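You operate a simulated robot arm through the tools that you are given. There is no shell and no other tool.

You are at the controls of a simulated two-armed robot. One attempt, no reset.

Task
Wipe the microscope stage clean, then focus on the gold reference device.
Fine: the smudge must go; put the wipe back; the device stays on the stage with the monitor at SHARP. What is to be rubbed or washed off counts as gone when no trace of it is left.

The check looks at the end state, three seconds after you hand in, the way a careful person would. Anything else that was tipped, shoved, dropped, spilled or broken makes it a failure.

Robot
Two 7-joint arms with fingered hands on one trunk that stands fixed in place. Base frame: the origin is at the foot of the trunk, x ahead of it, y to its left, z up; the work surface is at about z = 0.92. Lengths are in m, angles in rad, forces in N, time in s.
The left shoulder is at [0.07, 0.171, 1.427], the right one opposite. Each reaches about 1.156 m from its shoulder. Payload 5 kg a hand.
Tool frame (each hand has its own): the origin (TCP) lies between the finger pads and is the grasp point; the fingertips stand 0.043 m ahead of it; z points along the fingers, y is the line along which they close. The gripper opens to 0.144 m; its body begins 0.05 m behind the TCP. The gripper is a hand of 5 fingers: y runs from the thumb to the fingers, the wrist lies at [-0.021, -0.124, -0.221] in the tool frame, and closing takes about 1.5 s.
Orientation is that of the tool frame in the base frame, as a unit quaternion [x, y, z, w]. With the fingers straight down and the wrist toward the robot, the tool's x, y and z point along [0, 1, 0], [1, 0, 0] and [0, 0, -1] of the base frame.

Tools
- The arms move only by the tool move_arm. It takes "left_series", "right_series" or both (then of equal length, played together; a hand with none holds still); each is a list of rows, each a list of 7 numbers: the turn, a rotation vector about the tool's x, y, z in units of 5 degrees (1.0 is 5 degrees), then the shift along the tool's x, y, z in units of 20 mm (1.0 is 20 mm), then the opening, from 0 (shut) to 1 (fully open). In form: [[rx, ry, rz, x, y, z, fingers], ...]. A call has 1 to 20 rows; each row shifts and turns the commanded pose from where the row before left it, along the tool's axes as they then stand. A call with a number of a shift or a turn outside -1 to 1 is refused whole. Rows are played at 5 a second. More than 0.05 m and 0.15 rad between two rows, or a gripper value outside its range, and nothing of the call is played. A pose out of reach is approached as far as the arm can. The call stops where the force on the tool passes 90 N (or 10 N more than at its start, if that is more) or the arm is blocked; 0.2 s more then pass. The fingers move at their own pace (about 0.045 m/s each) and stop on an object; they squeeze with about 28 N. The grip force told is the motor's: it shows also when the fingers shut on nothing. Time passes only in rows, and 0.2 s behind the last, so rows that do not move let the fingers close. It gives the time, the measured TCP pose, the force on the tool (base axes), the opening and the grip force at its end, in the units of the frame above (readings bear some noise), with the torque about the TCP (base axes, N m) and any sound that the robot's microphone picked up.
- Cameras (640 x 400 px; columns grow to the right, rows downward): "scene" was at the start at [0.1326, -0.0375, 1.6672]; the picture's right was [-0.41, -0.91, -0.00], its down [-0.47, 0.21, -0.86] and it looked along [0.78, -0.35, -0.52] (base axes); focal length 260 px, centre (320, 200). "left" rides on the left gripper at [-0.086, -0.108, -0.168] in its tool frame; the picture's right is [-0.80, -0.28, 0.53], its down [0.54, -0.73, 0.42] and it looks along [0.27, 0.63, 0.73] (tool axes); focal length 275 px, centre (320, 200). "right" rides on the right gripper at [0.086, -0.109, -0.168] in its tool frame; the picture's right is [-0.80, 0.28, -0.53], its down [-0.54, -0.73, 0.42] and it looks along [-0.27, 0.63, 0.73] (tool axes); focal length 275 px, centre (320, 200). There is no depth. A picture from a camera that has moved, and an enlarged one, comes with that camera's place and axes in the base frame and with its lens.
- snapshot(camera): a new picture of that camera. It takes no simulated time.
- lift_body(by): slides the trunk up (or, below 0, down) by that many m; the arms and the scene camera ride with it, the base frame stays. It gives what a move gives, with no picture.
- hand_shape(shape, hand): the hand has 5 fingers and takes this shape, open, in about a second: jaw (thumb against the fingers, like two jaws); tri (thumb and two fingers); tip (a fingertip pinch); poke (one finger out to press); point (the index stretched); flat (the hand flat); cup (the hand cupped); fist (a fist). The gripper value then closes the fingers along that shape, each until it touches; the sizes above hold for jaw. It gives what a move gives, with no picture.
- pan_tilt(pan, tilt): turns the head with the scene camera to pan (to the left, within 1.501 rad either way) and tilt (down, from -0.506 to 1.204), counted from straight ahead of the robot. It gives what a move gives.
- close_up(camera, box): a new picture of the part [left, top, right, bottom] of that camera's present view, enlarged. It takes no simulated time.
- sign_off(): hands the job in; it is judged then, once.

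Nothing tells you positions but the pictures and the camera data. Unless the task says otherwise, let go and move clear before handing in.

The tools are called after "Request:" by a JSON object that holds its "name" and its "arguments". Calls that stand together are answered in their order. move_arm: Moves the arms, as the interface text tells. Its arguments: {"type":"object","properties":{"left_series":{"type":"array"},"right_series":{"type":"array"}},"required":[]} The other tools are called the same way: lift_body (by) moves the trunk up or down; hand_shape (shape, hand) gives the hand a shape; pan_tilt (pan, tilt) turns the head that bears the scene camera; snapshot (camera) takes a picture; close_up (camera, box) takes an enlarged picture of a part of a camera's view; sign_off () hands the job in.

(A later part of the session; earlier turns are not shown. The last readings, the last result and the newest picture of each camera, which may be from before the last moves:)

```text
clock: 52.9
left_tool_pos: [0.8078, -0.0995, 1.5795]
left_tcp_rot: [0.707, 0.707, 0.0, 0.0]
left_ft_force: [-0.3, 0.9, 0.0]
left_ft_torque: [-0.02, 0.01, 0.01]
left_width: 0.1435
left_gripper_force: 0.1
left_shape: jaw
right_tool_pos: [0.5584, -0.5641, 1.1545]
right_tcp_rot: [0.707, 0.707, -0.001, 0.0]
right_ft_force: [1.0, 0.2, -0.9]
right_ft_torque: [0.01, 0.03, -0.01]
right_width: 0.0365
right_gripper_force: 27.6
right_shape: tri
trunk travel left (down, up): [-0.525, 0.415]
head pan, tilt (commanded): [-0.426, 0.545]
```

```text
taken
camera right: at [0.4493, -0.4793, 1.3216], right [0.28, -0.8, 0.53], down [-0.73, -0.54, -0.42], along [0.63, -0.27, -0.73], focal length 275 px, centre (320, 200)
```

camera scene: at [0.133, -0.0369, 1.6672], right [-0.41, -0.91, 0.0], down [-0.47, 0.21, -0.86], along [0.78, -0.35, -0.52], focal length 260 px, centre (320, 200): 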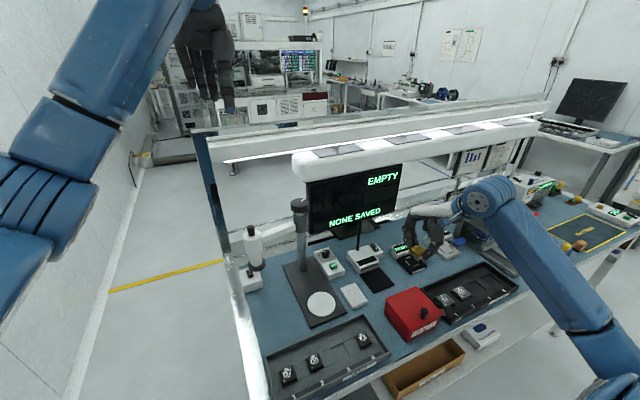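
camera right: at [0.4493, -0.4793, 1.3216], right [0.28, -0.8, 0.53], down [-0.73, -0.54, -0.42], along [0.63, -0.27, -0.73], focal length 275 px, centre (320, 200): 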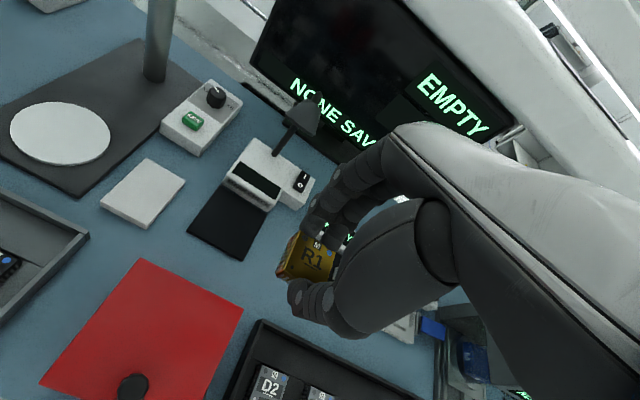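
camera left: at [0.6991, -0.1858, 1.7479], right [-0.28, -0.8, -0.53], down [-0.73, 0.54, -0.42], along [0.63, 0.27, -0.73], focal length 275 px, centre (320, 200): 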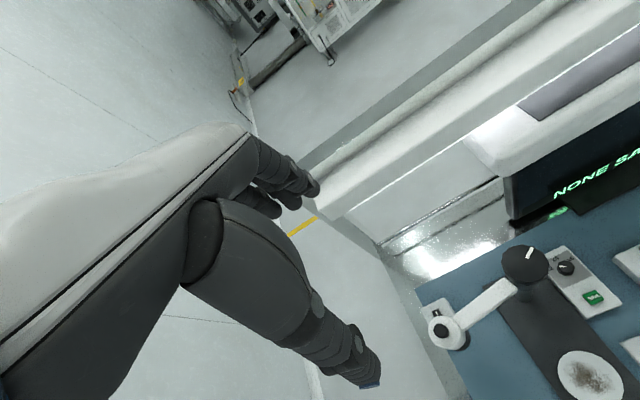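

Request:
{"name": "move_arm", "arguments": {"right_series": [[0, 0, 0, 0.985, 0.2, 0, 0.15], [0, 0, 0, 0.985, 0.2, 0, 0.15], [0, 0, 0, 0.985, 0.2, 0, 0.15], [0, 0, 0, 0.985, 0.2, 0, 0.15], [0, 0, 0, 0.985, 0.2, 0, 0.15], [0, 0, 0, 0.985, 0.25, 0, 0.15], [0, 0, 0, 0.985, 0.25, 0, 0.15], [0, 0, 0, 0.985, 0.25, 0, 0.15], [0, 0, 0, 0.985, 0.29, 0, 0.15], [0, 0, 0, 0.985, 0.29, 0, 0.15], [0, 0, 0, 0.985, 0.29, 0, 0.15], [0, 0, 0, 0.985, 0.29, 0, 0.15], [0, 0, 0, 0.985, 0.29, 0, 0.15], [0, 0, 0, 0.985, 0.29, 0, 0.15], [0, 0, 0, 0.985, 0.29, 0, 0.15], [0, 0, 0, 0, 0, 0, 0.15]]}}

Request:
{"name": "close_up", "arguments": {"camera": "scene", "box": [260, 190, 420, 320]}}

Request:
{"name": "snapshot", "arguments": {"camera": "right"}}

Request:
{"name": "close_up", "arguments": {"camera": "left", "box": [480, 240, 640, 400]}}

```text
clock: 56.3
left_tool_pos: [0.8072, -0.0994, 1.5792]
left_tcp_rot: [0.707, 0.707, 0.0, 0.0]
left_ft_force: [0.3, 1.0, -1.4]
left_ft_torque: [0.0, -0.02, 0.02]
left_width: 0.1436
left_gripper_force: 0.0
left_shape: jaw
right_tool_pos: [0.6317, -0.2676, 1.1558]
right_tcp_rot: [0.708, 0.707, 0.0, 0.0]
right_ft_force: [-0.2, -0.2, -0.5]
right_ft_torque: [0.0, 0.0, 0.05]
right_width: 0.0369
right_gripper_force: 28.1
right_shape: tri
trunk travel left (down, up): [-0.525, 0.415]
head pan, tilt (commanded): [-0.426, 0.545]
```

```text
3.08 times, centred on (340, 255) of scene
camera zoom: at [0.1324, -0.0379, 1.6672], right [-0.41, -0.91, 0.0], down [-0.47, 0.21, -0.86], along [0.78, -0.35, -0.52], focal length 799 px, centre (258, 31)
```

zoom: 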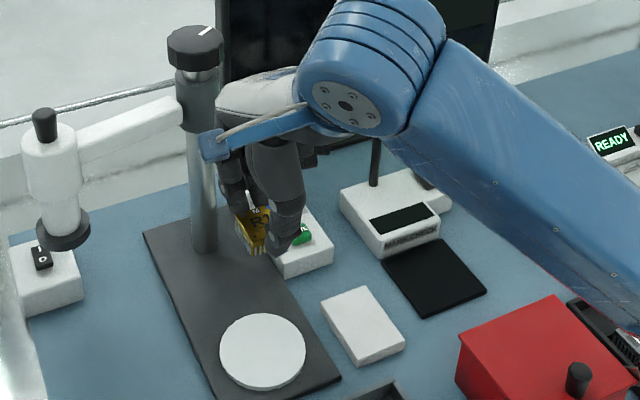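

```text
taken
camera right: at [0.5229, -0.1839, 1.3227], right [0.28, -0.8, 0.53], down [-0.73, -0.54, -0.42], along [0.63, -0.27, -0.73], focal length 275 px, centre (320, 200)
```

right: 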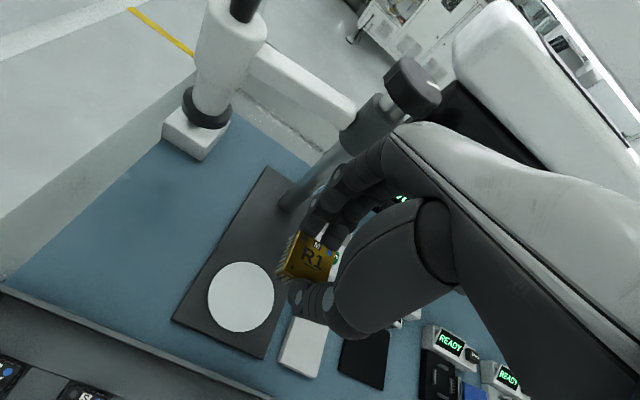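

```text
2.50 times, centred on (560, 320) of left
camera zoom: at [0.699, -0.1857, 1.7479], right [-0.28, -0.8, -0.53], down [-0.73, 0.54, -0.42], along [0.63, 0.27, -0.73], focal length 688 px, centre (-280, -100)
```

zoom: 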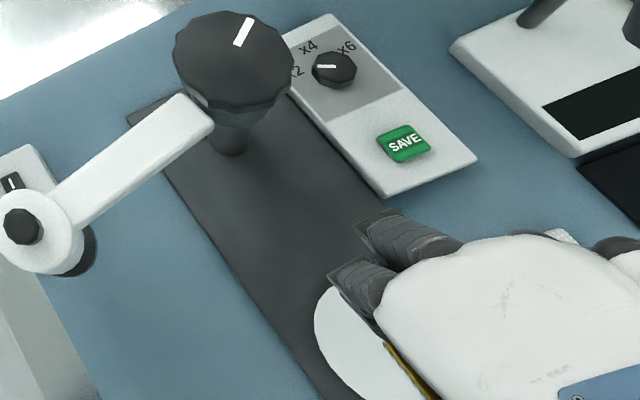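

Request:
{"name": "move_arm", "arguments": {"right_series": [[0, 0, 0, -0.05, 0.12, 1, 0.15], [0, 0, 0, 0, 0, 1, 0.15], [0, 0, 0, 0, 0, 1, 0.15], [0, 0, 0, 0, 0, 1, 0.15], [0, 0, 0, 0, 0, 1, 0.15], [0, 0, 0, 0, 0, 1, 0.15], [0, 0, 0, 0, 0, 0.8, 0.15], [0, 0, 0, 0, 0, 0.6, 0.15], [0, 0, 0, 0, 0, 0.3, 0.15], [0, 0, 0, 0, 0, 0, 0.15]]}}

Request:
{"name": "close_up", "arguments": {"camera": "right", "box": [200, 180, 400, 360]}}

Request:
{"name": "close_up", "arguments": {"camera": "scene", "box": [280, 250, 376, 320]}}

```text
clock: 58.5
left_tool_pos: [0.8066, -0.0985, 1.5799]
left_tcp_rot: [0.707, 0.707, 0.0, 0.0]
left_ft_force: [0.6, 0.4, 0.9]
left_ft_torque: [-0.04, 0.02, 0.0]
left_width: 0.1437
left_gripper_force: 0.0
left_shape: jaw
right_tool_pos: [0.6336, -0.2695, 1.0001]
right_tcp_rot: [0.706, 0.708, 0.0, 0.0]
right_ft_force: [1.0, 0.2, -0.3]
right_ft_torque: [0.01, 0.0, -0.03]
right_width: 0.0365
right_gripper_force: 28.4
right_shape: tri
trunk travel left (down, up): [-0.525, 0.415]
head pan, tilt (commanded): [-0.426, 0.545]
```

```text
2.22 times, centred on (300, 270) of right
camera zoom: at [0.525, -0.1848, 1.1679], right [0.28, -0.8, 0.53], down [-0.73, -0.54, -0.42], along [0.63, -0.27, -0.73], focal length 612 px, centre (364, 44)
```

zoom: 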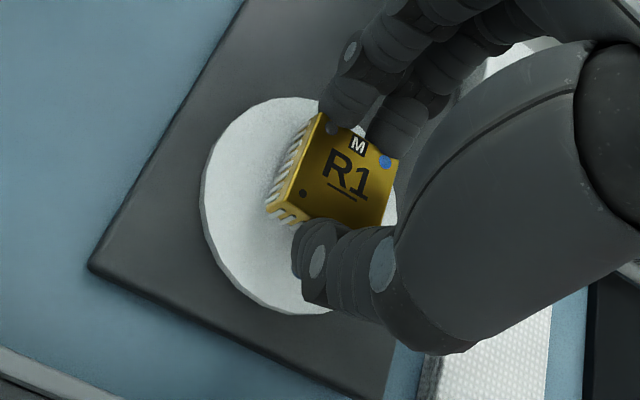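

```text
5.71 times, centred on (328, 285) of scene
camera zoom: at [0.1327, -0.0374, 1.6672], right [-0.41, -0.91, 0.0], down [-0.47, 0.21, -0.86], along [0.78, -0.35, -0.52], focal length 1485 px, centre (274, -286)
```

zoom: 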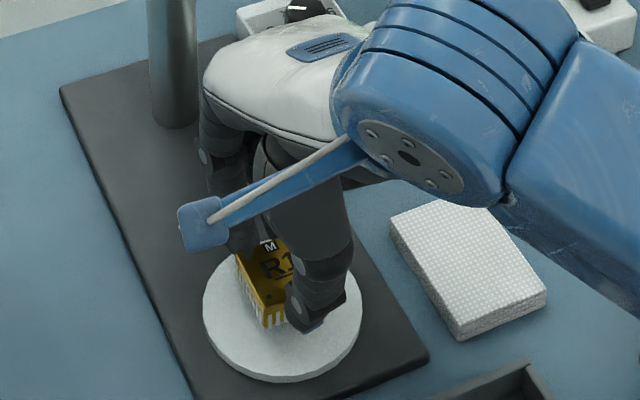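

Request:
{"name": "move_arm", "arguments": {"right_series": [[0, 0, 0, 0, 0, 0.15, 0.15], [0, 0, 0, 0, 0, 0.15, 0.15], [0, 0, 0, 0, 0, 0.1, 0.15], [0, 0, 0, 0, 0, 0.1, 0.15], [0, 0, 0, 0, 0, 0.05, 0.15], [0, 0, 0, 0, 0, 0, 0.15]]}}

Request:
{"name": "close_up", "arguments": {"camera": "right", "box": [200, 180, 400, 360]}}

```text
clock: 59.9
left_tool_pos: [0.8076, -0.0996, 1.5789]
left_tcp_rot: [0.706, 0.708, -0.001, 0.0]
left_ft_force: [-0.5, 0.9, 0.1]
left_ft_torque: [0.04, 0.01, 0.04]
left_width: 0.1437
left_gripper_force: 0.0
left_shape: jaw
right_tool_pos: [0.6344, -0.2679, 0.9903]
right_tcp_rot: [0.707, 0.707, 0.0, 0.001]
right_ft_force: [0.2, -0.1, -1.7]
right_ft_torque: [0.02, -0.03, 0.03]
right_width: 0.0369
right_gripper_force: 28.1
right_shape: tri
trunk travel left (down, up): [-0.525, 0.415]
head pan, tilt (commanded): [-0.426, 0.545]
```

```text
2.22 times, centred on (300, 270) of right
camera zoom: at [0.5258, -0.1843, 1.1572], right [0.28, -0.8, 0.53], down [-0.73, -0.54, -0.42], along [0.63, -0.27, -0.73], focal length 612 px, centre (364, 44)
```

zoom: 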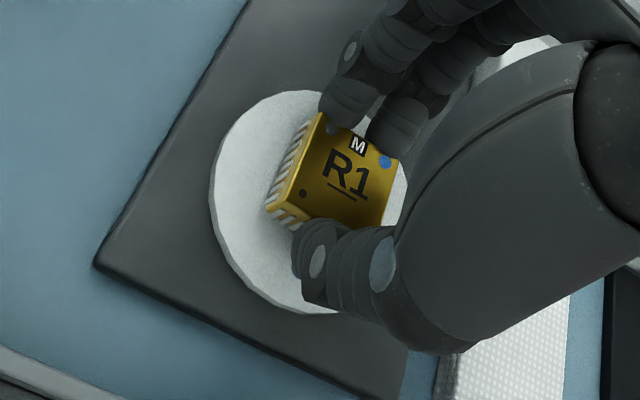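

Request:
{"name": "move_arm", "arguments": {"right_series": [[0, 0, 0, 0, 0, 0.05, 0.15], [0, 0, 0, 0, 0, 0.05, 0.15], [0, 0, 0, 0, 0, 0.05, 0.15], [0, 0, 0, 0, 0, 0, 0.15]]}}

```text
clock: 60.9
left_tool_pos: [0.8076, -0.0989, 1.5792]
left_tcp_rot: [0.707, 0.707, 0.0, 0.0]
left_ft_force: [0.6, -0.6, -0.4]
left_ft_torque: [-0.04, 0.0, 0.01]
left_width: 0.1436
left_gripper_force: 0.0
left_shape: jaw
right_tool_pos: [0.634, -0.2693, 0.9875]
right_tcp_rot: [0.707, 0.707, 0.0, 0.0]
right_ft_force: [0.1, 0.1, -0.8]
right_ft_torque: [0.02, 0.01, -0.02]
right_width: 0.0368
right_gripper_force: 28.1
right_shape: tri
trunk travel left (down, up): [-0.525, 0.415]
head pan, tilt (commanded): [-0.426, 0.545]
```

Request:
{"name": "move_arm", "arguments": {"right_series": [[0, 0, 0, 0, 0, 0.05, 0.15], [0, 0, 0, 0, 0, 0.05, 0.15], [0, 0, 0, 0, 0, 0, 0.15]]}}

Request:
{"name": "close_up", "arguments": {"camera": "right", "box": [240, 200, 360, 300]}}

```text
clock: 61.7
left_tool_pos: [0.807, -0.0988, 1.5792]
left_tcp_rot: [0.707, 0.707, 0.0, 0.001]
left_ft_force: [-0.3, 0.0, -0.2]
left_ft_torque: [-0.03, -0.02, 0.03]
left_width: 0.1438
left_gripper_force: 0.1
left_shape: jaw
right_tool_pos: [0.6354, -0.2698, 0.9855]
right_tcp_rot: [0.707, 0.708, 0.0, 0.0]
right_ft_force: [-1.2, 0.2, 0.3]
right_ft_torque: [-0.04, 0.01, -0.01]
right_width: 0.0368
right_gripper_force: 27.6
right_shape: tri
trunk travel left (down, up): [-0.525, 0.415]
head pan, tilt (commanded): [-0.426, 0.545]
```

```text
4.00 times, centred on (300, 250) of right
camera zoom: at [0.5257, -0.1857, 1.1524], right [0.28, -0.8, 0.53], down [-0.73, -0.54, -0.42], along [0.63, -0.27, -0.73], focal length 1101 px, centre (400, 0)
```

zoom: 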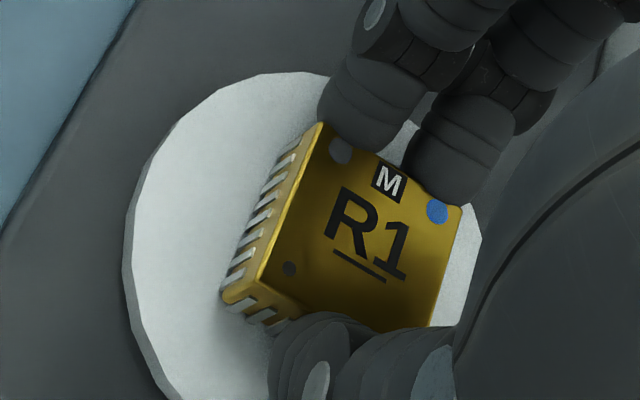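

Request:
{"name": "move_arm", "arguments": {"right_series": [[0, 0, 0, 0, 0, 0.05, 0.15], [0, 0, 0, 0, 0, 0.04, 0.15], [0, 0, 0, 0, 0, 0, 0.15]]}}

```text
clock: 62.5
left_tool_pos: [0.8064, -0.1, 1.5803]
left_tcp_rot: [0.707, 0.707, -0.001, 0.0]
left_ft_force: [-0.1, -0.2, -0.3]
left_ft_torque: [-0.01, 0.02, 0.0]
left_width: 0.1439
left_gripper_force: 0.0
left_shape: jaw
right_tool_pos: [0.6352, -0.2697, 0.9851]
right_tcp_rot: [0.707, 0.707, 0.001, 0.001]
right_ft_force: [1.7, 0.0, 5.1]
right_ft_torque: [0.02, -0.09, 0.0]
right_width: 0.0367
right_gripper_force: 27.5
right_shape: tri
trunk travel left (down, up): [-0.525, 0.415]
head pan, tilt (commanded): [-0.426, 0.545]
```

Request:
{"name": "move_arm", "arguments": {"right_series": [[0, 0, 0, 0, 0, 0, 0.22], [0, 0, 0, 0, 0, 0, 0.27], [0, 0, 0, 0, 0, 0, 0.32], [0, 0, 0, 0, 0, 0, 0.37], [0, 0, 0, 0, 0, 0, 0.42], [0, 0, 0, 0, 0, 0, 0.42]]}}

Request:
{"name": "close_up", "arguments": {"camera": "right", "box": [200, 180, 400, 360]}}

```text
clock: 63.9
left_tool_pos: [0.8073, -0.0987, 1.5781]
left_tcp_rot: [0.707, 0.707, 0.001, 0.001]
left_ft_force: [0.9, -0.5, -0.7]
left_ft_torque: [-0.03, -0.01, -0.02]
left_width: 0.1439
left_gripper_force: 0.0
left_shape: jaw
right_tool_pos: [0.6344, -0.2689, 0.9828]
right_tcp_rot: [0.707, 0.707, -0.001, 0.0]
right_ft_force: [0.6, 0.2, 0.4]
right_ft_torque: [-0.02, 0.03, -0.01]
right_width: 0.0598
right_gripper_force: 0.1
right_shape: tri
trunk travel left (down, up): [-0.525, 0.415]
head pan, tilt (commanded): [-0.426, 0.545]
```

```text
2.22 times, centred on (300, 270) of right
camera zoom: at [0.5253, -0.1855, 1.1506], right [0.28, -0.8, 0.53], down [-0.73, -0.54, -0.42], along [0.63, -0.27, -0.73], focal length 612 px, centre (364, 44)
```

zoom: 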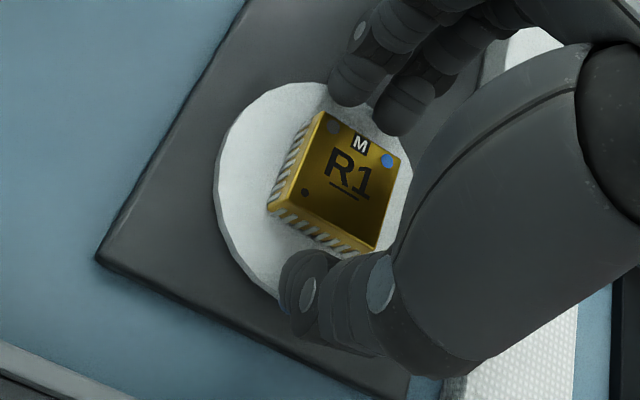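

Request:
{"name": "move_arm", "arguments": {"right_series": [[0, 0, 0, 0, 0, -0.3, 0.45], [0, 0, 0, 0, 0, -0.6, 0.45], [0, 0, 0, 0, 0, -1, 0.45], [0, 0, 0, 0, 0, -1, 0.45], [0, 0, 0, 0, 0, -1, 0.45], [0, 0, 0, 0, 0, -1, 0.45], [0, 0, 0, 0, 0, -1, 0.45], [0, 0, 0, -0.5, -0.3, -1, 0.45], [0, 0, 0, -1, -0.5, -1, 0.45], [0, 0, 0, -1, -0.5, -1, 0.45], [0, 0, 0, -1, -0.5, -1, 0.45], [0, 0, 0, -1, -0.5, -1, 0.45], [0, 0, 0, -1, -0.5, -1, 0.45], [0, 0, 0, -1, -0.5, -1, 0.45], [0, 0, 0, -1, -0.5, 0, 0.45], [0, 0, 0, -1, -0.5, 0, 0.45], [0, 0, 0, -1, -0.5, 0, 0.45], [0, 0, 0, -1, -0.5, 0, 0.45], [0, 0, 0, -1, -0.5, 0, 0.45]]}}

Request:
{"name": "snapshot", "arguments": {"camera": "scene"}}

Request:
{"name": "close_up", "arguments": {"camera": "scene", "box": [230, 180, 390, 320]}}

Request:
{"name": "close_up", "arguments": {"camera": "left", "box": [400, 220, 640, 400]}}

```text
clock: 67.9
left_tool_pos: [0.8074, -0.0994, 1.5804]
left_tcp_rot: [0.706, 0.708, 0.0, 0.001]
left_ft_force: [0.3, 0.8, 0.9]
left_ft_torque: [0.01, 0.0, 0.01]
left_width: 0.1435
left_gripper_force: 0.0
left_shape: jaw
right_tool_pos: [0.5182, -0.4997, 1.2424]
right_tcp_rot: [0.706, 0.708, 0.0, 0.0]
right_ft_force: [-0.2, -0.3, 0.6]
right_ft_torque: [0.01, -0.04, 0.01]
right_width: 0.0645
right_gripper_force: 0.1
right_shape: tri
trunk travel left (down, up): [-0.525, 0.415]
head pan, tilt (commanded): [-0.426, 0.545]
```

```text
taken
camera scene: at [0.1318, -0.0382, 1.6672], right [-0.41, -0.91, 0.0], down [-0.47, 0.21, -0.86], along [0.78, -0.35, -0.52], focal length 260 px, centre (320, 200)
```

scene: 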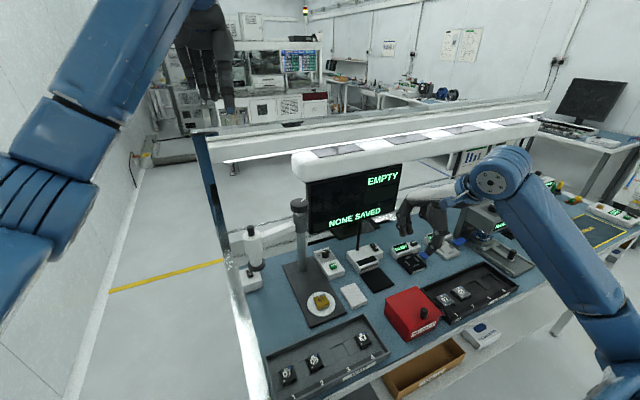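

```text
2.86 times, centred on (310, 250) of scene
camera zoom: at [0.1318, -0.0382, 1.6672], right [-0.41, -0.91, 0.0], down [-0.47, 0.21, -0.86], along [0.78, -0.35, -0.52], focal length 742 px, centre (349, 57)
```

zoom: 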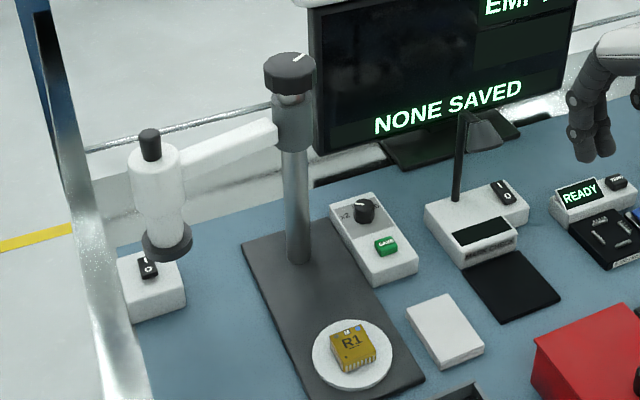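

```text
2.22 times, centred on (520, 310) of left
camera zoom: at [0.6984, -0.1858, 1.7482], right [-0.28, -0.8, -0.53], down [-0.73, 0.54, -0.42], along [0.63, 0.27, -0.73], focal length 612 px, centre (-124, -44)
```

zoom: 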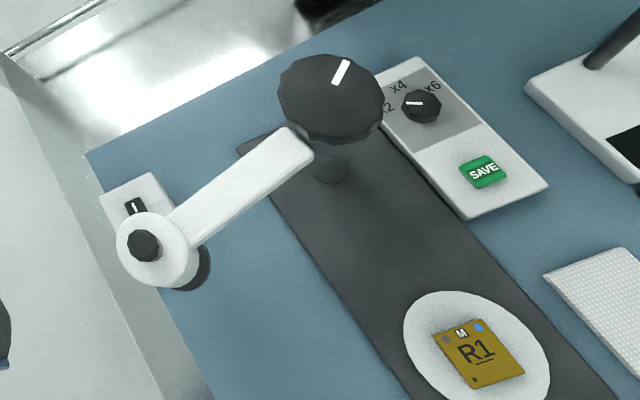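

Request:
{"name": "snapshot", "arguments": {"camera": "right"}}

Request:
{"name": "close_up", "arguments": {"camera": "scene", "box": [240, 205, 312, 265]}}

Request:
{"name": "close_up", "arguments": {"camera": "scene", "box": [245, 250, 275, 275]}}

Request:
{"name": "close_up", "arguments": {"camera": "scene", "box": [360, 235, 390, 260]}}

```text
taken
camera right: at [0.4085, -0.4156, 1.4088], right [0.28, -0.8, 0.53], down [-0.73, -0.54, -0.42], along [0.63, -0.27, -0.73], focal length 275 px, centre (320, 200)
```

right: 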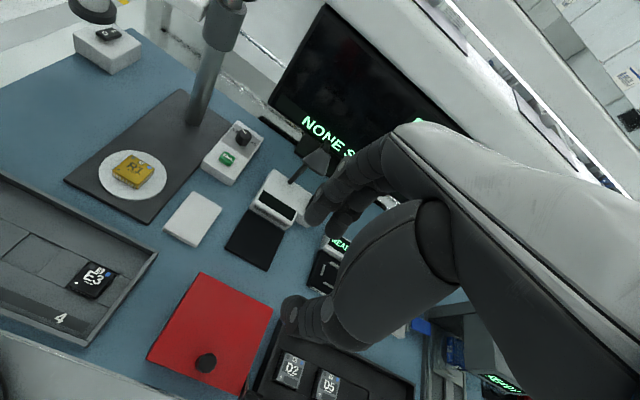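

```text
6.67 times, centred on (276, 235) of scene
camera zoom: at [0.1318, -0.0382, 1.6672], right [-0.41, -0.91, 0.0], down [-0.47, 0.21, -0.86], along [0.78, -0.35, -0.52], focal length 1732 px, centre (613, -33)
```

zoom: 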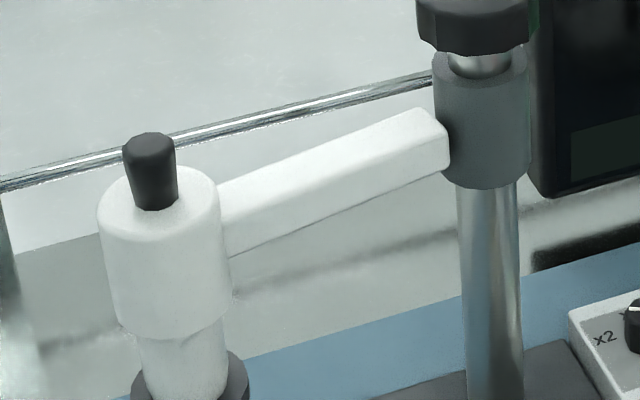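

```text
16.00 times, centred on (260, 262) of scene
camera zoom: at [0.1318, -0.0382, 1.6672], right [-0.41, -0.91, 0.0], down [-0.47, 0.21, -0.86], along [0.78, -0.35, -0.52], focal length 4157 px, centre (1280, -800)
```

zoom: 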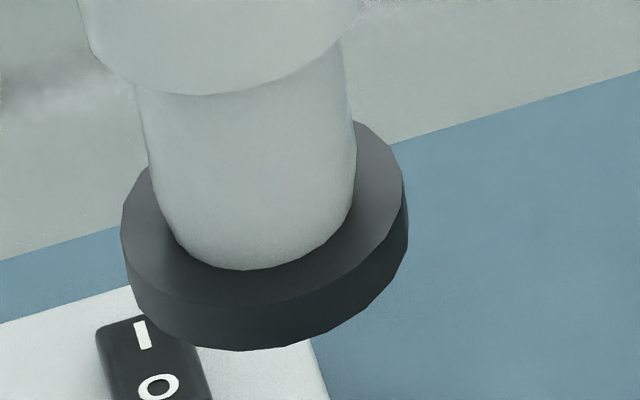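

```text
16.00 times, centred on (375, 248) of scene
camera zoom: at [0.1318, -0.0382, 1.6672], right [-0.41, -0.91, 0.0], down [-0.47, 0.21, -0.86], along [0.78, -0.35, -0.52], focal length 4157 px, centre (-560, -560)
```

zoom: 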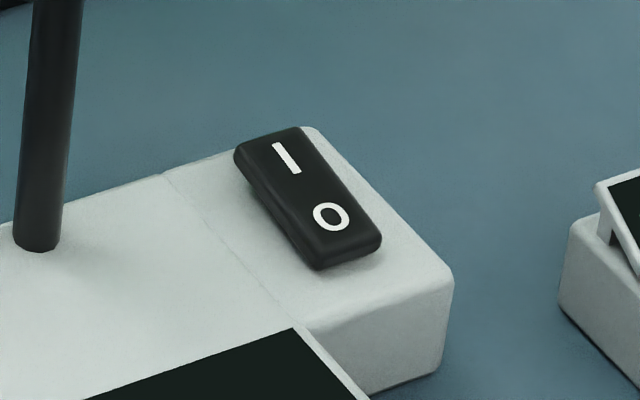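

Request:
{"name": "hand_shape", "arguments": {"hand": "left", "shape": "tri"}}

Request:
{"name": "move_arm", "arguments": {"left_series": [[0, 0, 0, -0.05, -0.3, 1, 0.5], [0, 0, 0, -0.05, -0.3, 1, 0.5], [0, 0, 0, -0.05, -0.3, 1, 0.5], [0, 0, 0, -0.05, -0.3, 1, 0.5], [0, 0, 0, 0, -0.3, 1, 0.5], [0, 0, 0, 0, -0.1, 1, 0.5], [0, 0, 0, 0, 0, 1, 0.5], [0, 0, 0, 0, 0, 1, 0.5], [0, 0, 0, 0, 0, 1, 0.5], [0, 0, 0, 0, 0, 1, 0.5], [0, 0, 0, 0, 0, 1, 0.5], [0, 0, 0, 0, 0, 0, 0.5], [0, 0, 0, 0, 0, 0, 0.5]], "right_series": [[0, 0, 0, -1, -0.3, -0.3, 0.45], [0, 0, 0, -1, -0.3, -0.3, 0.45], [0, 0, 0, -1, -0.3, -0.3, 0.45], [0, 0, 0, -1, -0.3, -0.3, 0.45], [0, 0, 0, -1, -0.3, -0.3, 0.45], [0, 0, 0, -1, -0.3, -0.3, 0.45], [0, 0, 0, -1, -0.3, -0.3, 0.45], [0, 0, 0, -1, -0.3, -0.3, 0.45], [0, 0, 0, -1, -0.3, -0.3, 0.45], [0, 0, 0, -1, -0.3, -0.3, 0.45], [0, 0, 0, -1, -0.3, -0.3, 0.45], [0, 0, 0, -1, -0.3, -0.3, 0.45], [0, 0, 0, 0, 0, 0, 0.45]]}}

Request:
{"name": "snapshot", "arguments": {"camera": "left"}}

Request:
{"name": "snapshot", "arguments": {"camera": "scene"}}

Request:
{"name": "close_up", "arguments": {"camera": "scene", "box": [200, 150, 360, 290]}}

```text
clock: 68.8
left_tool_pos: [0.8081, -0.0999, 1.578]
left_tcp_rot: [0.707, 0.707, 0.001, -0.001]
left_ft_force: [0.9, -0.2, 0.6]
left_ft_torque: [0.01, 0.02, -0.01]
left_width: 0.1437
left_gripper_force: 0.1
left_shape: tri
right_tool_pos: [0.5179, -0.4987, 1.243]
right_tcp_rot: [0.706, 0.708, 0.0, 0.0]
right_ft_force: [0.0, -0.7, -0.2]
right_ft_torque: [0.03, 0.0, -0.02]
right_width: 0.0645
right_gripper_force: 0.0
right_shape: tri
trunk travel left (down, up): [-0.525, 0.415]
head pan, tilt (commanded): [-0.426, 0.545]
```

```text
clock: 71.6
left_tool_pos: [0.7742, -0.1015, 1.3589]
left_tcp_rot: [0.707, 0.707, 0.0, -0.001]
left_ft_force: [0.0, 0.1, -0.4]
left_ft_torque: [-0.01, -0.01, 0.0]
left_width: 0.0727
left_gripper_force: 0.1
left_shape: tri
right_tool_pos: [0.4464, -0.7396, 1.314]
right_tcp_rot: [0.707, 0.707, 0.0, 0.0]
right_ft_force: [0.4, 0.2, 0.5]
right_ft_torque: [-0.02, 0.0, -0.01]
right_width: 0.0643
right_gripper_force: 0.1
right_shape: tri
trunk travel left (down, up): [-0.525, 0.415]
head pan, tilt (commanded): [-0.426, 0.545]
```

```text
taken
camera left: at [0.6665, -0.1888, 1.5271], right [-0.28, -0.8, -0.53], down [-0.73, 0.54, -0.42], along [0.63, 0.27, -0.73], focal length 275 px, centre (320, 200)
```

left: 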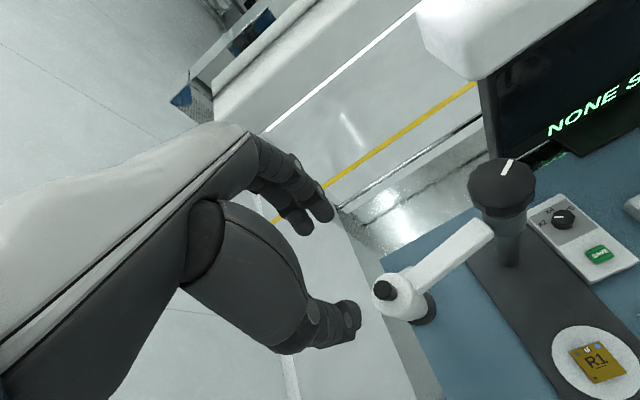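

```text
taken
camera scene: at [0.1325, -0.0372, 1.6672], right [-0.41, -0.91, 0.0], down [-0.47, 0.21, -0.86], along [0.78, -0.35, -0.52], focal length 260 px, centre (320, 200)
```

scene: 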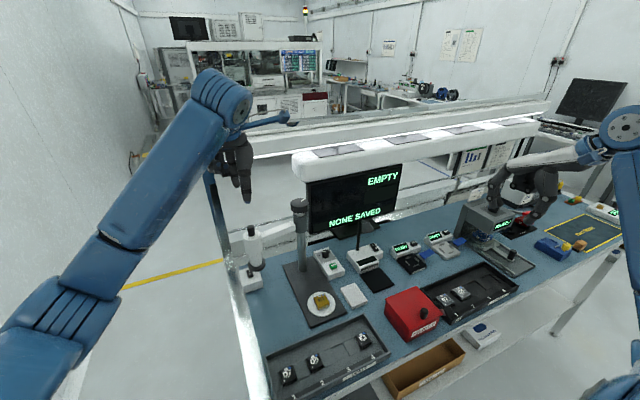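

```text
2.86 times, centred on (280, 220) of scene
camera zoom: at [0.1325, -0.0372, 1.6672], right [-0.41, -0.91, 0.0], down [-0.47, 0.21, -0.86], along [0.78, -0.35, -0.52], focal length 742 px, centre (434, 143)
```

zoom: 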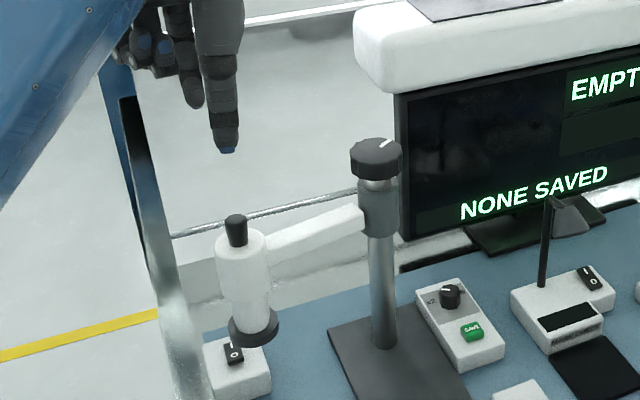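

Request:
{"name": "move_arm", "arguments": {"left_series": [[0, 0, 0, -0.05, 0, 1, 0.5], [0, 0, 0, 0, 0, 1, 0.5], [0, 0, 0, 0, 0, 1, 0.5], [0, 0, 0, 0, 0, 1, 0.5], [0, 0, 0, 0, 0, 0.8, 0.5], [0, 0, 0, 0, 0, 0, 0.5]]}}

Request:
{"name": "close_up", "arguments": {"camera": "left", "box": [240, 140, 480, 360]}}

Request:
{"name": "close_up", "arguments": {"camera": "scene", "box": [220, 160, 316, 260]}}

```text
clock: 73.0
left_tool_pos: [0.7744, -0.1039, 1.2631]
left_tcp_rot: [0.707, 0.707, 0.0, 0.001]
left_ft_force: [-0.4, 0.4, 0.3]
left_ft_torque: [0.02, -0.02, -0.03]
left_width: 0.0724
left_gripper_force: 0.1
left_shape: tri
right_tool_pos: [0.4463, -0.7387, 1.313]
right_tcp_rot: [0.707, 0.707, 0.001, 0.0]
right_ft_force: [-0.3, 0.5, -0.4]
right_ft_torque: [0.02, -0.02, -0.01]
right_width: 0.0644
right_gripper_force: 0.1
right_shape: tri
trunk travel left (down, up): [-0.525, 0.415]
head pan, tilt (commanded): [-0.426, 0.545]
```

```text
1.82 times, centred on (360, 250) of left
camera zoom: at [0.6654, -0.1901, 1.4318], right [-0.28, -0.8, -0.53], down [-0.73, 0.54, -0.42], along [0.63, 0.27, -0.73], focal length 500 px, centre (247, 109)
```

zoom: 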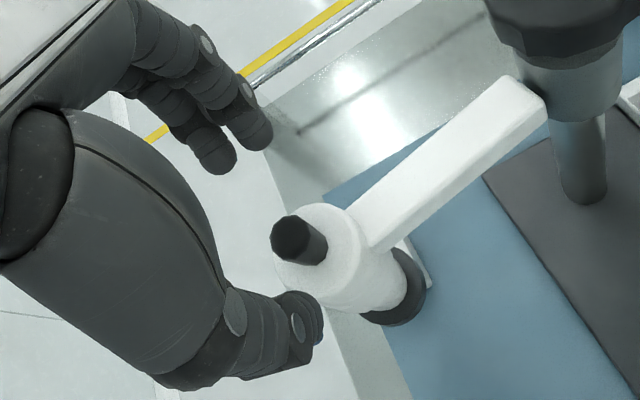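

```text
4.00 times, centred on (268, 210) of scene
camera zoom: at [0.1324, -0.0375, 1.6672], right [-0.41, -0.91, 0.0], down [-0.47, 0.21, -0.86], along [0.78, -0.35, -0.52], focal length 1039 px, centre (528, 160)
```

zoom: 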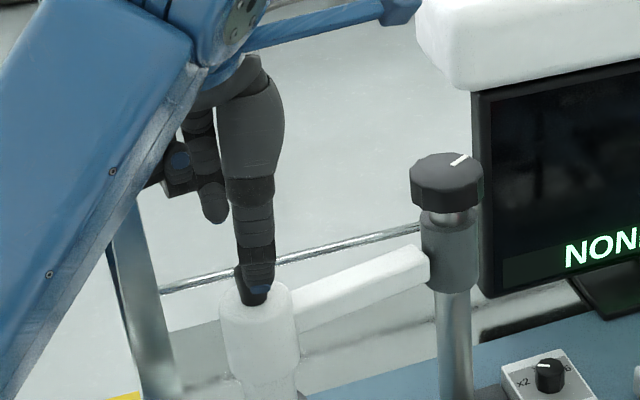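

Request:
{"name": "move_arm", "arguments": {"left_series": [[0, 0, 0, 0, -0.15, 0.5, 0.5], [0, 0, 0, 0, 0, 0.5, 0.5], [0, 0, 0, 0, 0, 0.4, 0.5], [0, 0, 0, 0, 0, 0.25, 0.5], [0, 0, 0, 0, 0, 0, 0.5]]}}

Request:
{"name": "close_up", "arguments": {"camera": "left", "box": [240, 140, 480, 360]}}

Request:
{"name": "close_up", "arguments": {"camera": "scene", "box": [230, 190, 302, 255]}}

```text
clock: 74.2
left_tool_pos: [0.7723, -0.1027, 1.2297]
left_tcp_rot: [0.707, 0.707, 0.0, 0.0]
left_ft_force: [-0.3, -0.6, 0.0]
left_ft_torque: [0.0, -0.02, 0.05]
left_width: 0.0725
left_gripper_force: 0.1
left_shape: tri
right_tool_pos: [0.4471, -0.7381, 1.3144]
right_tcp_rot: [0.707, 0.707, 0.0, 0.0]
right_ft_force: [0.2, 0.0, 0.5]
right_ft_torque: [0.0, 0.02, 0.01]
right_width: 0.0645
right_gripper_force: 0.0
right_shape: tri
trunk travel left (down, up): [-0.525, 0.415]
head pan, tilt (commanded): [-0.426, 0.545]
```

```text
1.82 times, centred on (360, 250) of left
camera zoom: at [0.6638, -0.19, 1.3993], right [-0.28, -0.8, -0.53], down [-0.73, 0.54, -0.42], along [0.63, 0.27, -0.73], focal length 500 px, centre (247, 109)
```

zoom: 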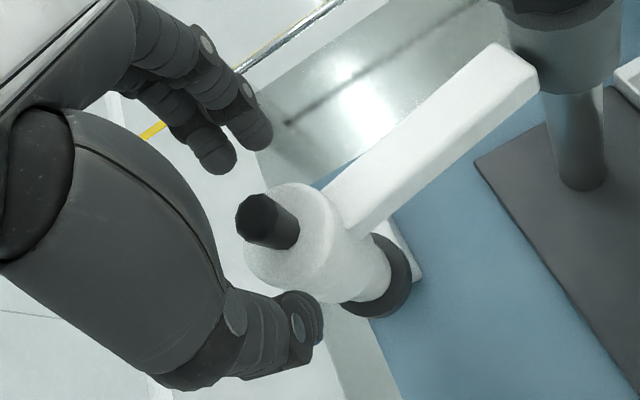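

```text
6.15 times, centred on (266, 222) of scene
camera zoom: at [0.1325, -0.0375, 1.6672], right [-0.41, -0.91, 0.0], down [-0.47, 0.21, -0.86], along [0.78, -0.35, -0.52], focal length 1599 px, centre (652, 62)
```

zoom: 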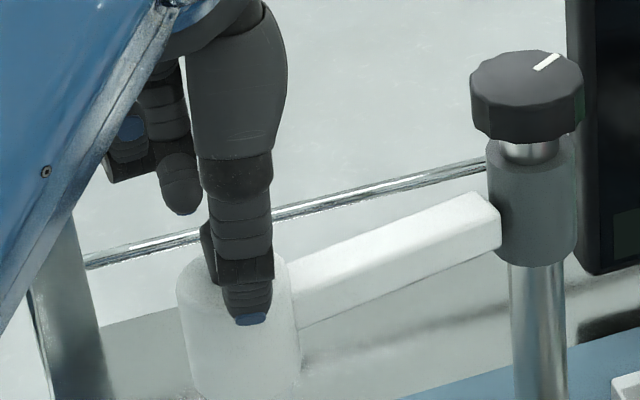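

Request:
{"name": "move_arm", "arguments": {"left_series": [[0, 0, 0, 0, -0.12, 0.05, 0.4], [0, 0, 0, 0, 0, 0, 0.3], [0, 0, 0, 0, 0, 0, 0.2], [0, 0, 0, 0, 0, 0, 0.1], [0, 0, 0, 0, 0, 0, 0.1], [0, 0, 0, 0, 0, 0, 0.1], [0, 0, 0, 0, 0, 0, 0.1]]}}

Request:
{"name": "close_up", "arguments": {"camera": "left", "box": [240, 140, 480, 360]}}

Request:
{"name": "close_up", "arguments": {"camera": "scene", "box": [230, 190, 302, 255]}}

```text
clock: 75.8
left_tool_pos: [0.7701, -0.1037, 1.2291]
left_tcp_rot: [0.707, 0.707, 0.0, 0.0]
left_ft_force: [-0.3, -0.3, -1.9]
left_ft_torque: [0.01, -0.01, -0.07]
left_width: 0.0124
left_gripper_force: 28.4
left_shape: tri
right_tool_pos: [0.4465, -0.7382, 1.3131]
right_tcp_rot: [0.707, 0.707, 0.0, 0.0]
right_ft_force: [0.3, 0.3, 0.8]
right_ft_torque: [0.02, -0.01, -0.01]
right_width: 0.0645
right_gripper_force: 0.0
right_shape: tri
trunk travel left (down, up): [-0.525, 0.415]
head pan, tilt (commanded): [-0.426, 0.545]
```

```text
1.82 times, centred on (360, 250) of left
camera zoom: at [0.6617, -0.1904, 1.3979], right [-0.28, -0.8, -0.53], down [-0.73, 0.54, -0.42], along [0.63, 0.27, -0.73], focal length 500 px, centre (247, 109)
```

zoom: 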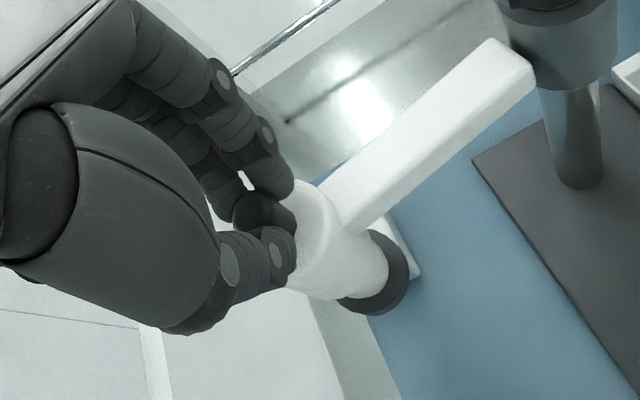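

```text
6.15 times, centred on (266, 222) of scene
camera zoom: at [0.1327, -0.0376, 1.6672], right [-0.41, -0.91, 0.0], down [-0.47, 0.21, -0.86], along [0.78, -0.35, -0.52], focal length 1599 px, centre (652, 62)
```

zoom: 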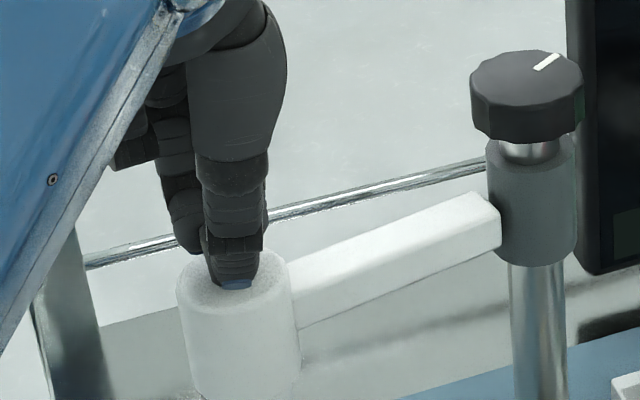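

Request:
{"name": "move_arm", "arguments": {"left_series": [[0, 0, 0, -0.1, -0.4, 0, 0.05], [0, 0, 0, -0.1, -0.4, 0, 0.05], [0, 0, 0, -0.155, -0.425, 0, 0.05], [0, 0, 0, -0.155, -0.425, 0, 0.05], [0, 0, 0, 0, 0, 0, 0.05]]}}

Request:
{"name": "close_up", "arguments": {"camera": "scene", "box": [220, 180, 340, 290]}}

Request:
{"name": "close_up", "arguments": {"camera": "left", "box": [240, 140, 480, 360]}}

```text
clock: 77.0
left_tool_pos: [0.7372, -0.1134, 1.23]
left_tcp_rot: [0.707, 0.707, 0.0, 0.0]
left_ft_force: [-0.2, -0.1, -1.3]
left_ft_torque: [0.04, 0.0, 0.07]
left_width: 0.0121
left_gripper_force: 28.3
left_shape: tri
right_tool_pos: [0.4466, -0.7379, 1.3133]
right_tcp_rot: [0.707, 0.707, 0.0, 0.0]
right_ft_force: [-0.1, 0.5, -0.8]
right_ft_torque: [-0.03, -0.01, 0.01]
right_width: 0.0644
right_gripper_force: 0.0
right_shape: tri
trunk travel left (down, up): [-0.525, 0.415]
head pan, tilt (commanded): [-0.426, 0.545]
```

```text
3.64 times, centred on (280, 235) of scene
camera zoom: at [0.1329, -0.0371, 1.6672], right [-0.41, -0.91, 0.0], down [-0.47, 0.21, -0.86], along [0.78, -0.35, -0.52], focal length 945 px, centre (466, 73)
```

zoom: 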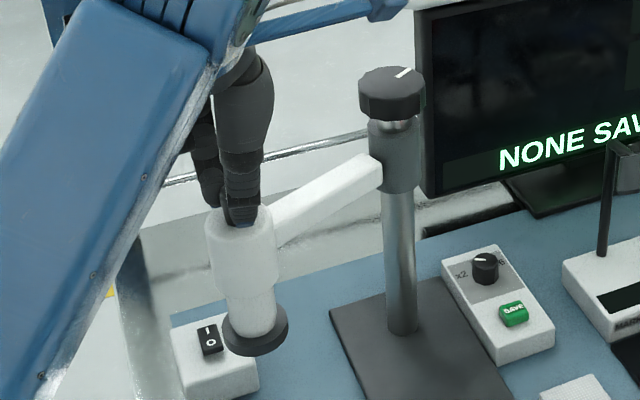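

```text
1.82 times, centred on (360, 250) of left
camera zoom: at [0.6288, -0.1993, 1.3977], right [-0.28, -0.8, -0.53], down [-0.73, 0.54, -0.42], along [0.63, 0.27, -0.73], focal length 500 px, centre (247, 109)
```

zoom: 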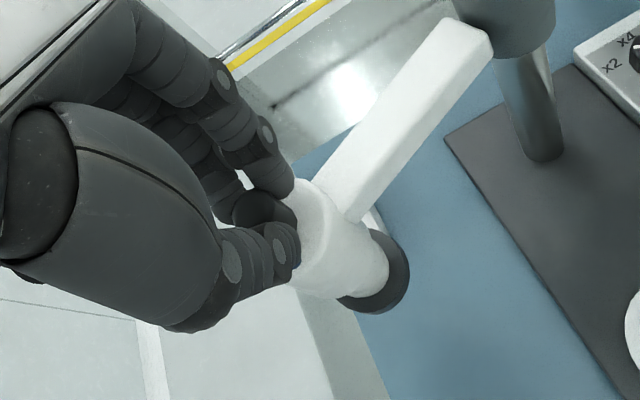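

The arm swings freely with the handle in the left hand's grip. I carry on along the arc toward the stage.

Request:
{"name": "move_arm", "arguments": {"left_series": [[0, 0, 0, -0.2, -0.405, 0, 0.05], [0, 0, 0, -0.2, -0.405, 0, 0.05], [0, 0, 0, -0.24, -0.38, 0, 0.05], [0, 0, 0, -0.24, -0.38, 0, 0.05], [0, 0, 0, -0.28, -0.36, 0, 0.05], [0, 0, 0, -0.28, -0.36, 0, 0.05], [0, 0, 0, -0.315, -0.325, 0, 0.05], [0, 0, 0, -0.315, -0.325, 0, 0.05], [0, 0, 0, -0.345, -0.29, 0, 0.05], [0, 0, 0, -0.345, -0.29, 0, 0.05], [0, 0, 0, -0.375, -0.25, 0, 0.05], [0, 0, 0, -0.375, -0.25, 0, 0.05], [0, 0, 0, -0.4, -0.21, 0, 0.05], [0, 0, 0, -0.4, -0.21, 0, 0.05], [0, 0, 0, -0.415, -0.17, 0, 0.05], [0, 0, 0, -0.415, -0.17, 0, 0.05], [0, 0, 0, 0, 0, 0, 0.05]]}}

Request:
{"name": "snapshot", "arguments": {"camera": "scene"}}

Request:
{"name": "close_up", "arguments": {"camera": "scene", "box": [240, 180, 400, 320]}}

Request:
{"name": "snapshot", "arguments": {"camera": "left"}}

```text
clock: 80.6
left_tool_pos: [0.6417, -0.2165, 1.2285]
left_tcp_rot: [0.707, 0.707, 0.0, 0.001]
left_ft_force: [-7.9, 3.4, -14.9]
left_ft_torque: [0.12, 0.15, 0.18]
left_width: 0.0096
left_gripper_force: 28.7
left_shape: tri
right_tool_pos: [0.448, -0.7391, 1.3133]
right_tcp_rot: [0.707, 0.707, 0.0, 0.0]
right_ft_force: [-0.5, 0.1, 0.2]
right_ft_torque: [-0.02, -0.02, 0.03]
right_width: 0.0642
right_gripper_force: 0.1
right_shape: tri
trunk travel left (down, up): [-0.525, 0.415]
head pan, tilt (commanded): [-0.426, 0.545]
```

```text
taken
camera scene: at [0.1327, -0.0373, 1.6672], right [-0.41, -0.91, 0.0], down [-0.47, 0.21, -0.86], along [0.78, -0.35, -0.52], focal length 260 px, centre (320, 200)
```

scene: 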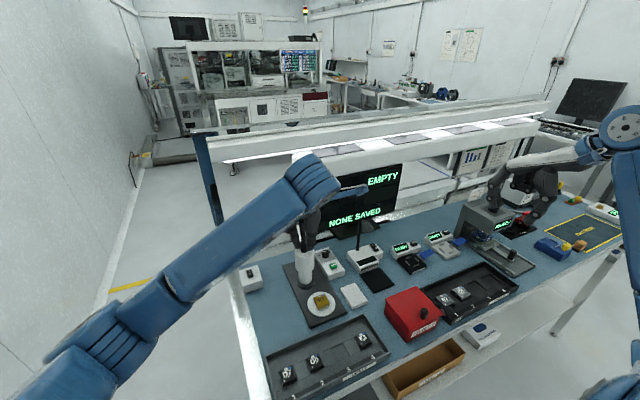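

```text
2.86 times, centred on (320, 250) of scene
camera zoom: at [0.1327, -0.0373, 1.6672], right [-0.41, -0.91, 0.0], down [-0.47, 0.21, -0.86], along [0.78, -0.35, -0.52], focal length 742 px, centre (320, 57)
```

zoom: 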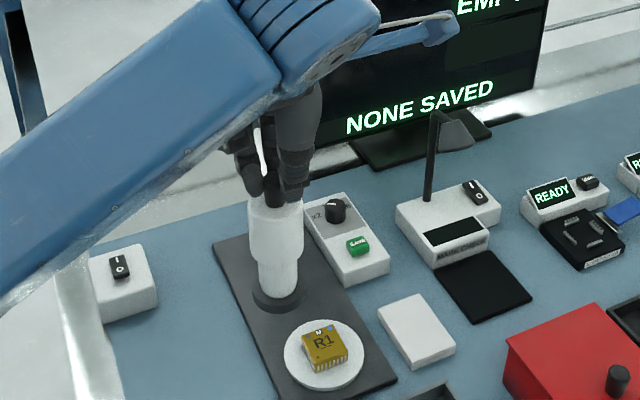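

```text
taken
camera left: at [0.533, -0.3034, 1.3977], right [-0.28, -0.8, -0.53], down [-0.73, 0.54, -0.42], along [0.63, 0.27, -0.73], focal length 275 px, centre (320, 200)
```

left: 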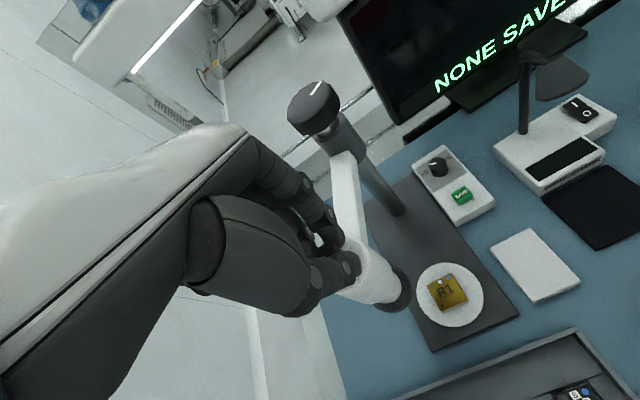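

Request:
{"name": "move_arm", "arguments": {"left_series": [[0, 0, 0, 0.05, -0.14, 0, 0.05], [0, 0, 0, -0.435, -0.145, 0, 0.05], [0, 0, 0, -0.435, -0.145, 0, 0.05], [0, 0, 0, 0, 0, 0, 0.05]]}}

Request:
{"name": "close_up", "arguments": {"camera": "scene", "box": [240, 180, 400, 320]}}

Request:
{"name": "snapshot", "arguments": {"camera": "left"}}

```text
clock: 81.6
left_tool_pos: [0.6352, -0.2329, 1.229]
left_tcp_rot: [0.707, 0.707, -0.001, 0.0]
left_ft_force: [6.6, -0.2, -10.6]
left_ft_torque: [0.11, -0.37, 0.24]
left_width: 0.0099
left_gripper_force: 28.1
left_shape: tri
right_tool_pos: [0.4496, -0.7394, 1.3124]
right_tcp_rot: [0.707, 0.707, 0.0, -0.001]
right_ft_force: [0.7, 0.6, -0.6]
right_ft_torque: [-0.01, -0.06, -0.01]
right_width: 0.0642
right_gripper_force: 0.1
right_shape: tri
trunk travel left (down, up): [-0.525, 0.415]
head pan, tilt (commanded): [-0.426, 0.545]
```

```text
2.86 times, centred on (320, 250) of scene
camera zoom: at [0.1346, -0.0375, 1.667], right [-0.41, -0.91, 0.0], down [-0.47, 0.21, -0.85], along [0.78, -0.35, -0.52], focal length 742 px, centre (320, 57)
```

zoom: 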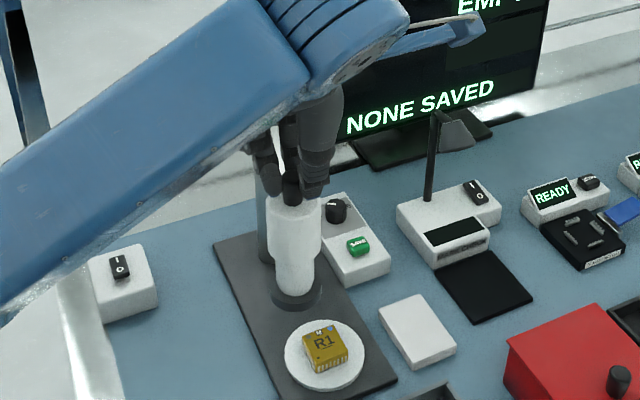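

```text
taken
camera left: at [0.5263, -0.3196, 1.3972], right [-0.28, -0.8, -0.53], down [-0.73, 0.54, -0.42], along [0.63, 0.27, -0.73], focal length 275 px, centre (320, 200)
```

left: 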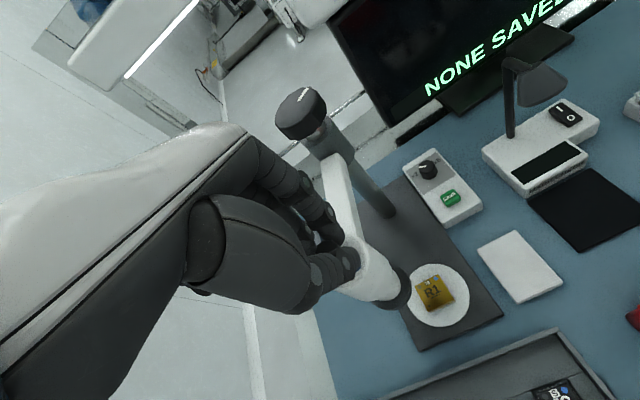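

Request:
{"name": "move_arm", "arguments": {"left_series": [[0, 0, 0, -0.44, 0.02, 0, 0.05], [0, 0, 0, -0.44, -0.05, 0, 0.05], [0, 0, 0, 0, 0, 0, 0.05]]}}

Request:
{"name": "close_up", "arguments": {"camera": "scene", "box": [240, 160, 400, 320]}}

Request:
{"name": "snapshot", "arguments": {"camera": "left"}}

```text
clock: 82.4
left_tool_pos: [0.6322, -0.251, 1.2282]
left_tcp_rot: [0.707, 0.707, 0.0, -0.001]
left_ft_force: [-0.6, 0.8, -11.6]
left_ft_torque: [0.04, -0.06, 0.19]
left_width: 0.0095
left_gripper_force: 27.7
left_shape: tri
right_tool_pos: [0.4483, -0.7394, 1.313]
right_tcp_rot: [0.707, 0.707, -0.001, -0.001]
right_ft_force: [-0.2, 0.2, 0.5]
right_ft_torque: [-0.01, -0.03, -0.01]
right_width: 0.0645
right_gripper_force: 0.0
right_shape: tri
trunk travel left (down, up): [-0.525, 0.415]
head pan, tilt (commanded): [-0.426, 0.545]
```

```text
2.50 times, centred on (320, 240) of scene
camera zoom: at [0.1334, -0.0373, 1.6671], right [-0.41, -0.91, 0.0], down [-0.47, 0.21, -0.86], along [0.78, -0.35, -0.52], focal length 650 px, centre (320, 100)
```

zoom: 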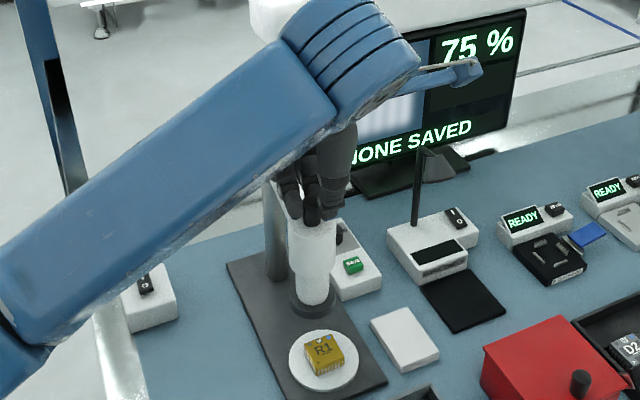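

```text
taken
camera left: at [0.5246, -0.3372, 1.3971], right [-0.28, -0.8, -0.53], down [-0.73, 0.54, -0.42], along [0.63, 0.27, -0.73], focal length 275 px, centre (320, 200)
```

left: 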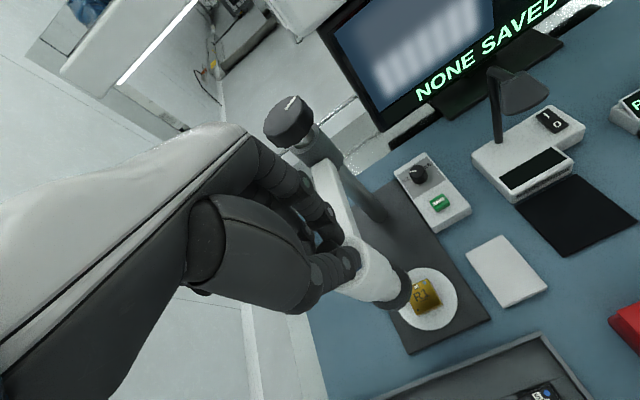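

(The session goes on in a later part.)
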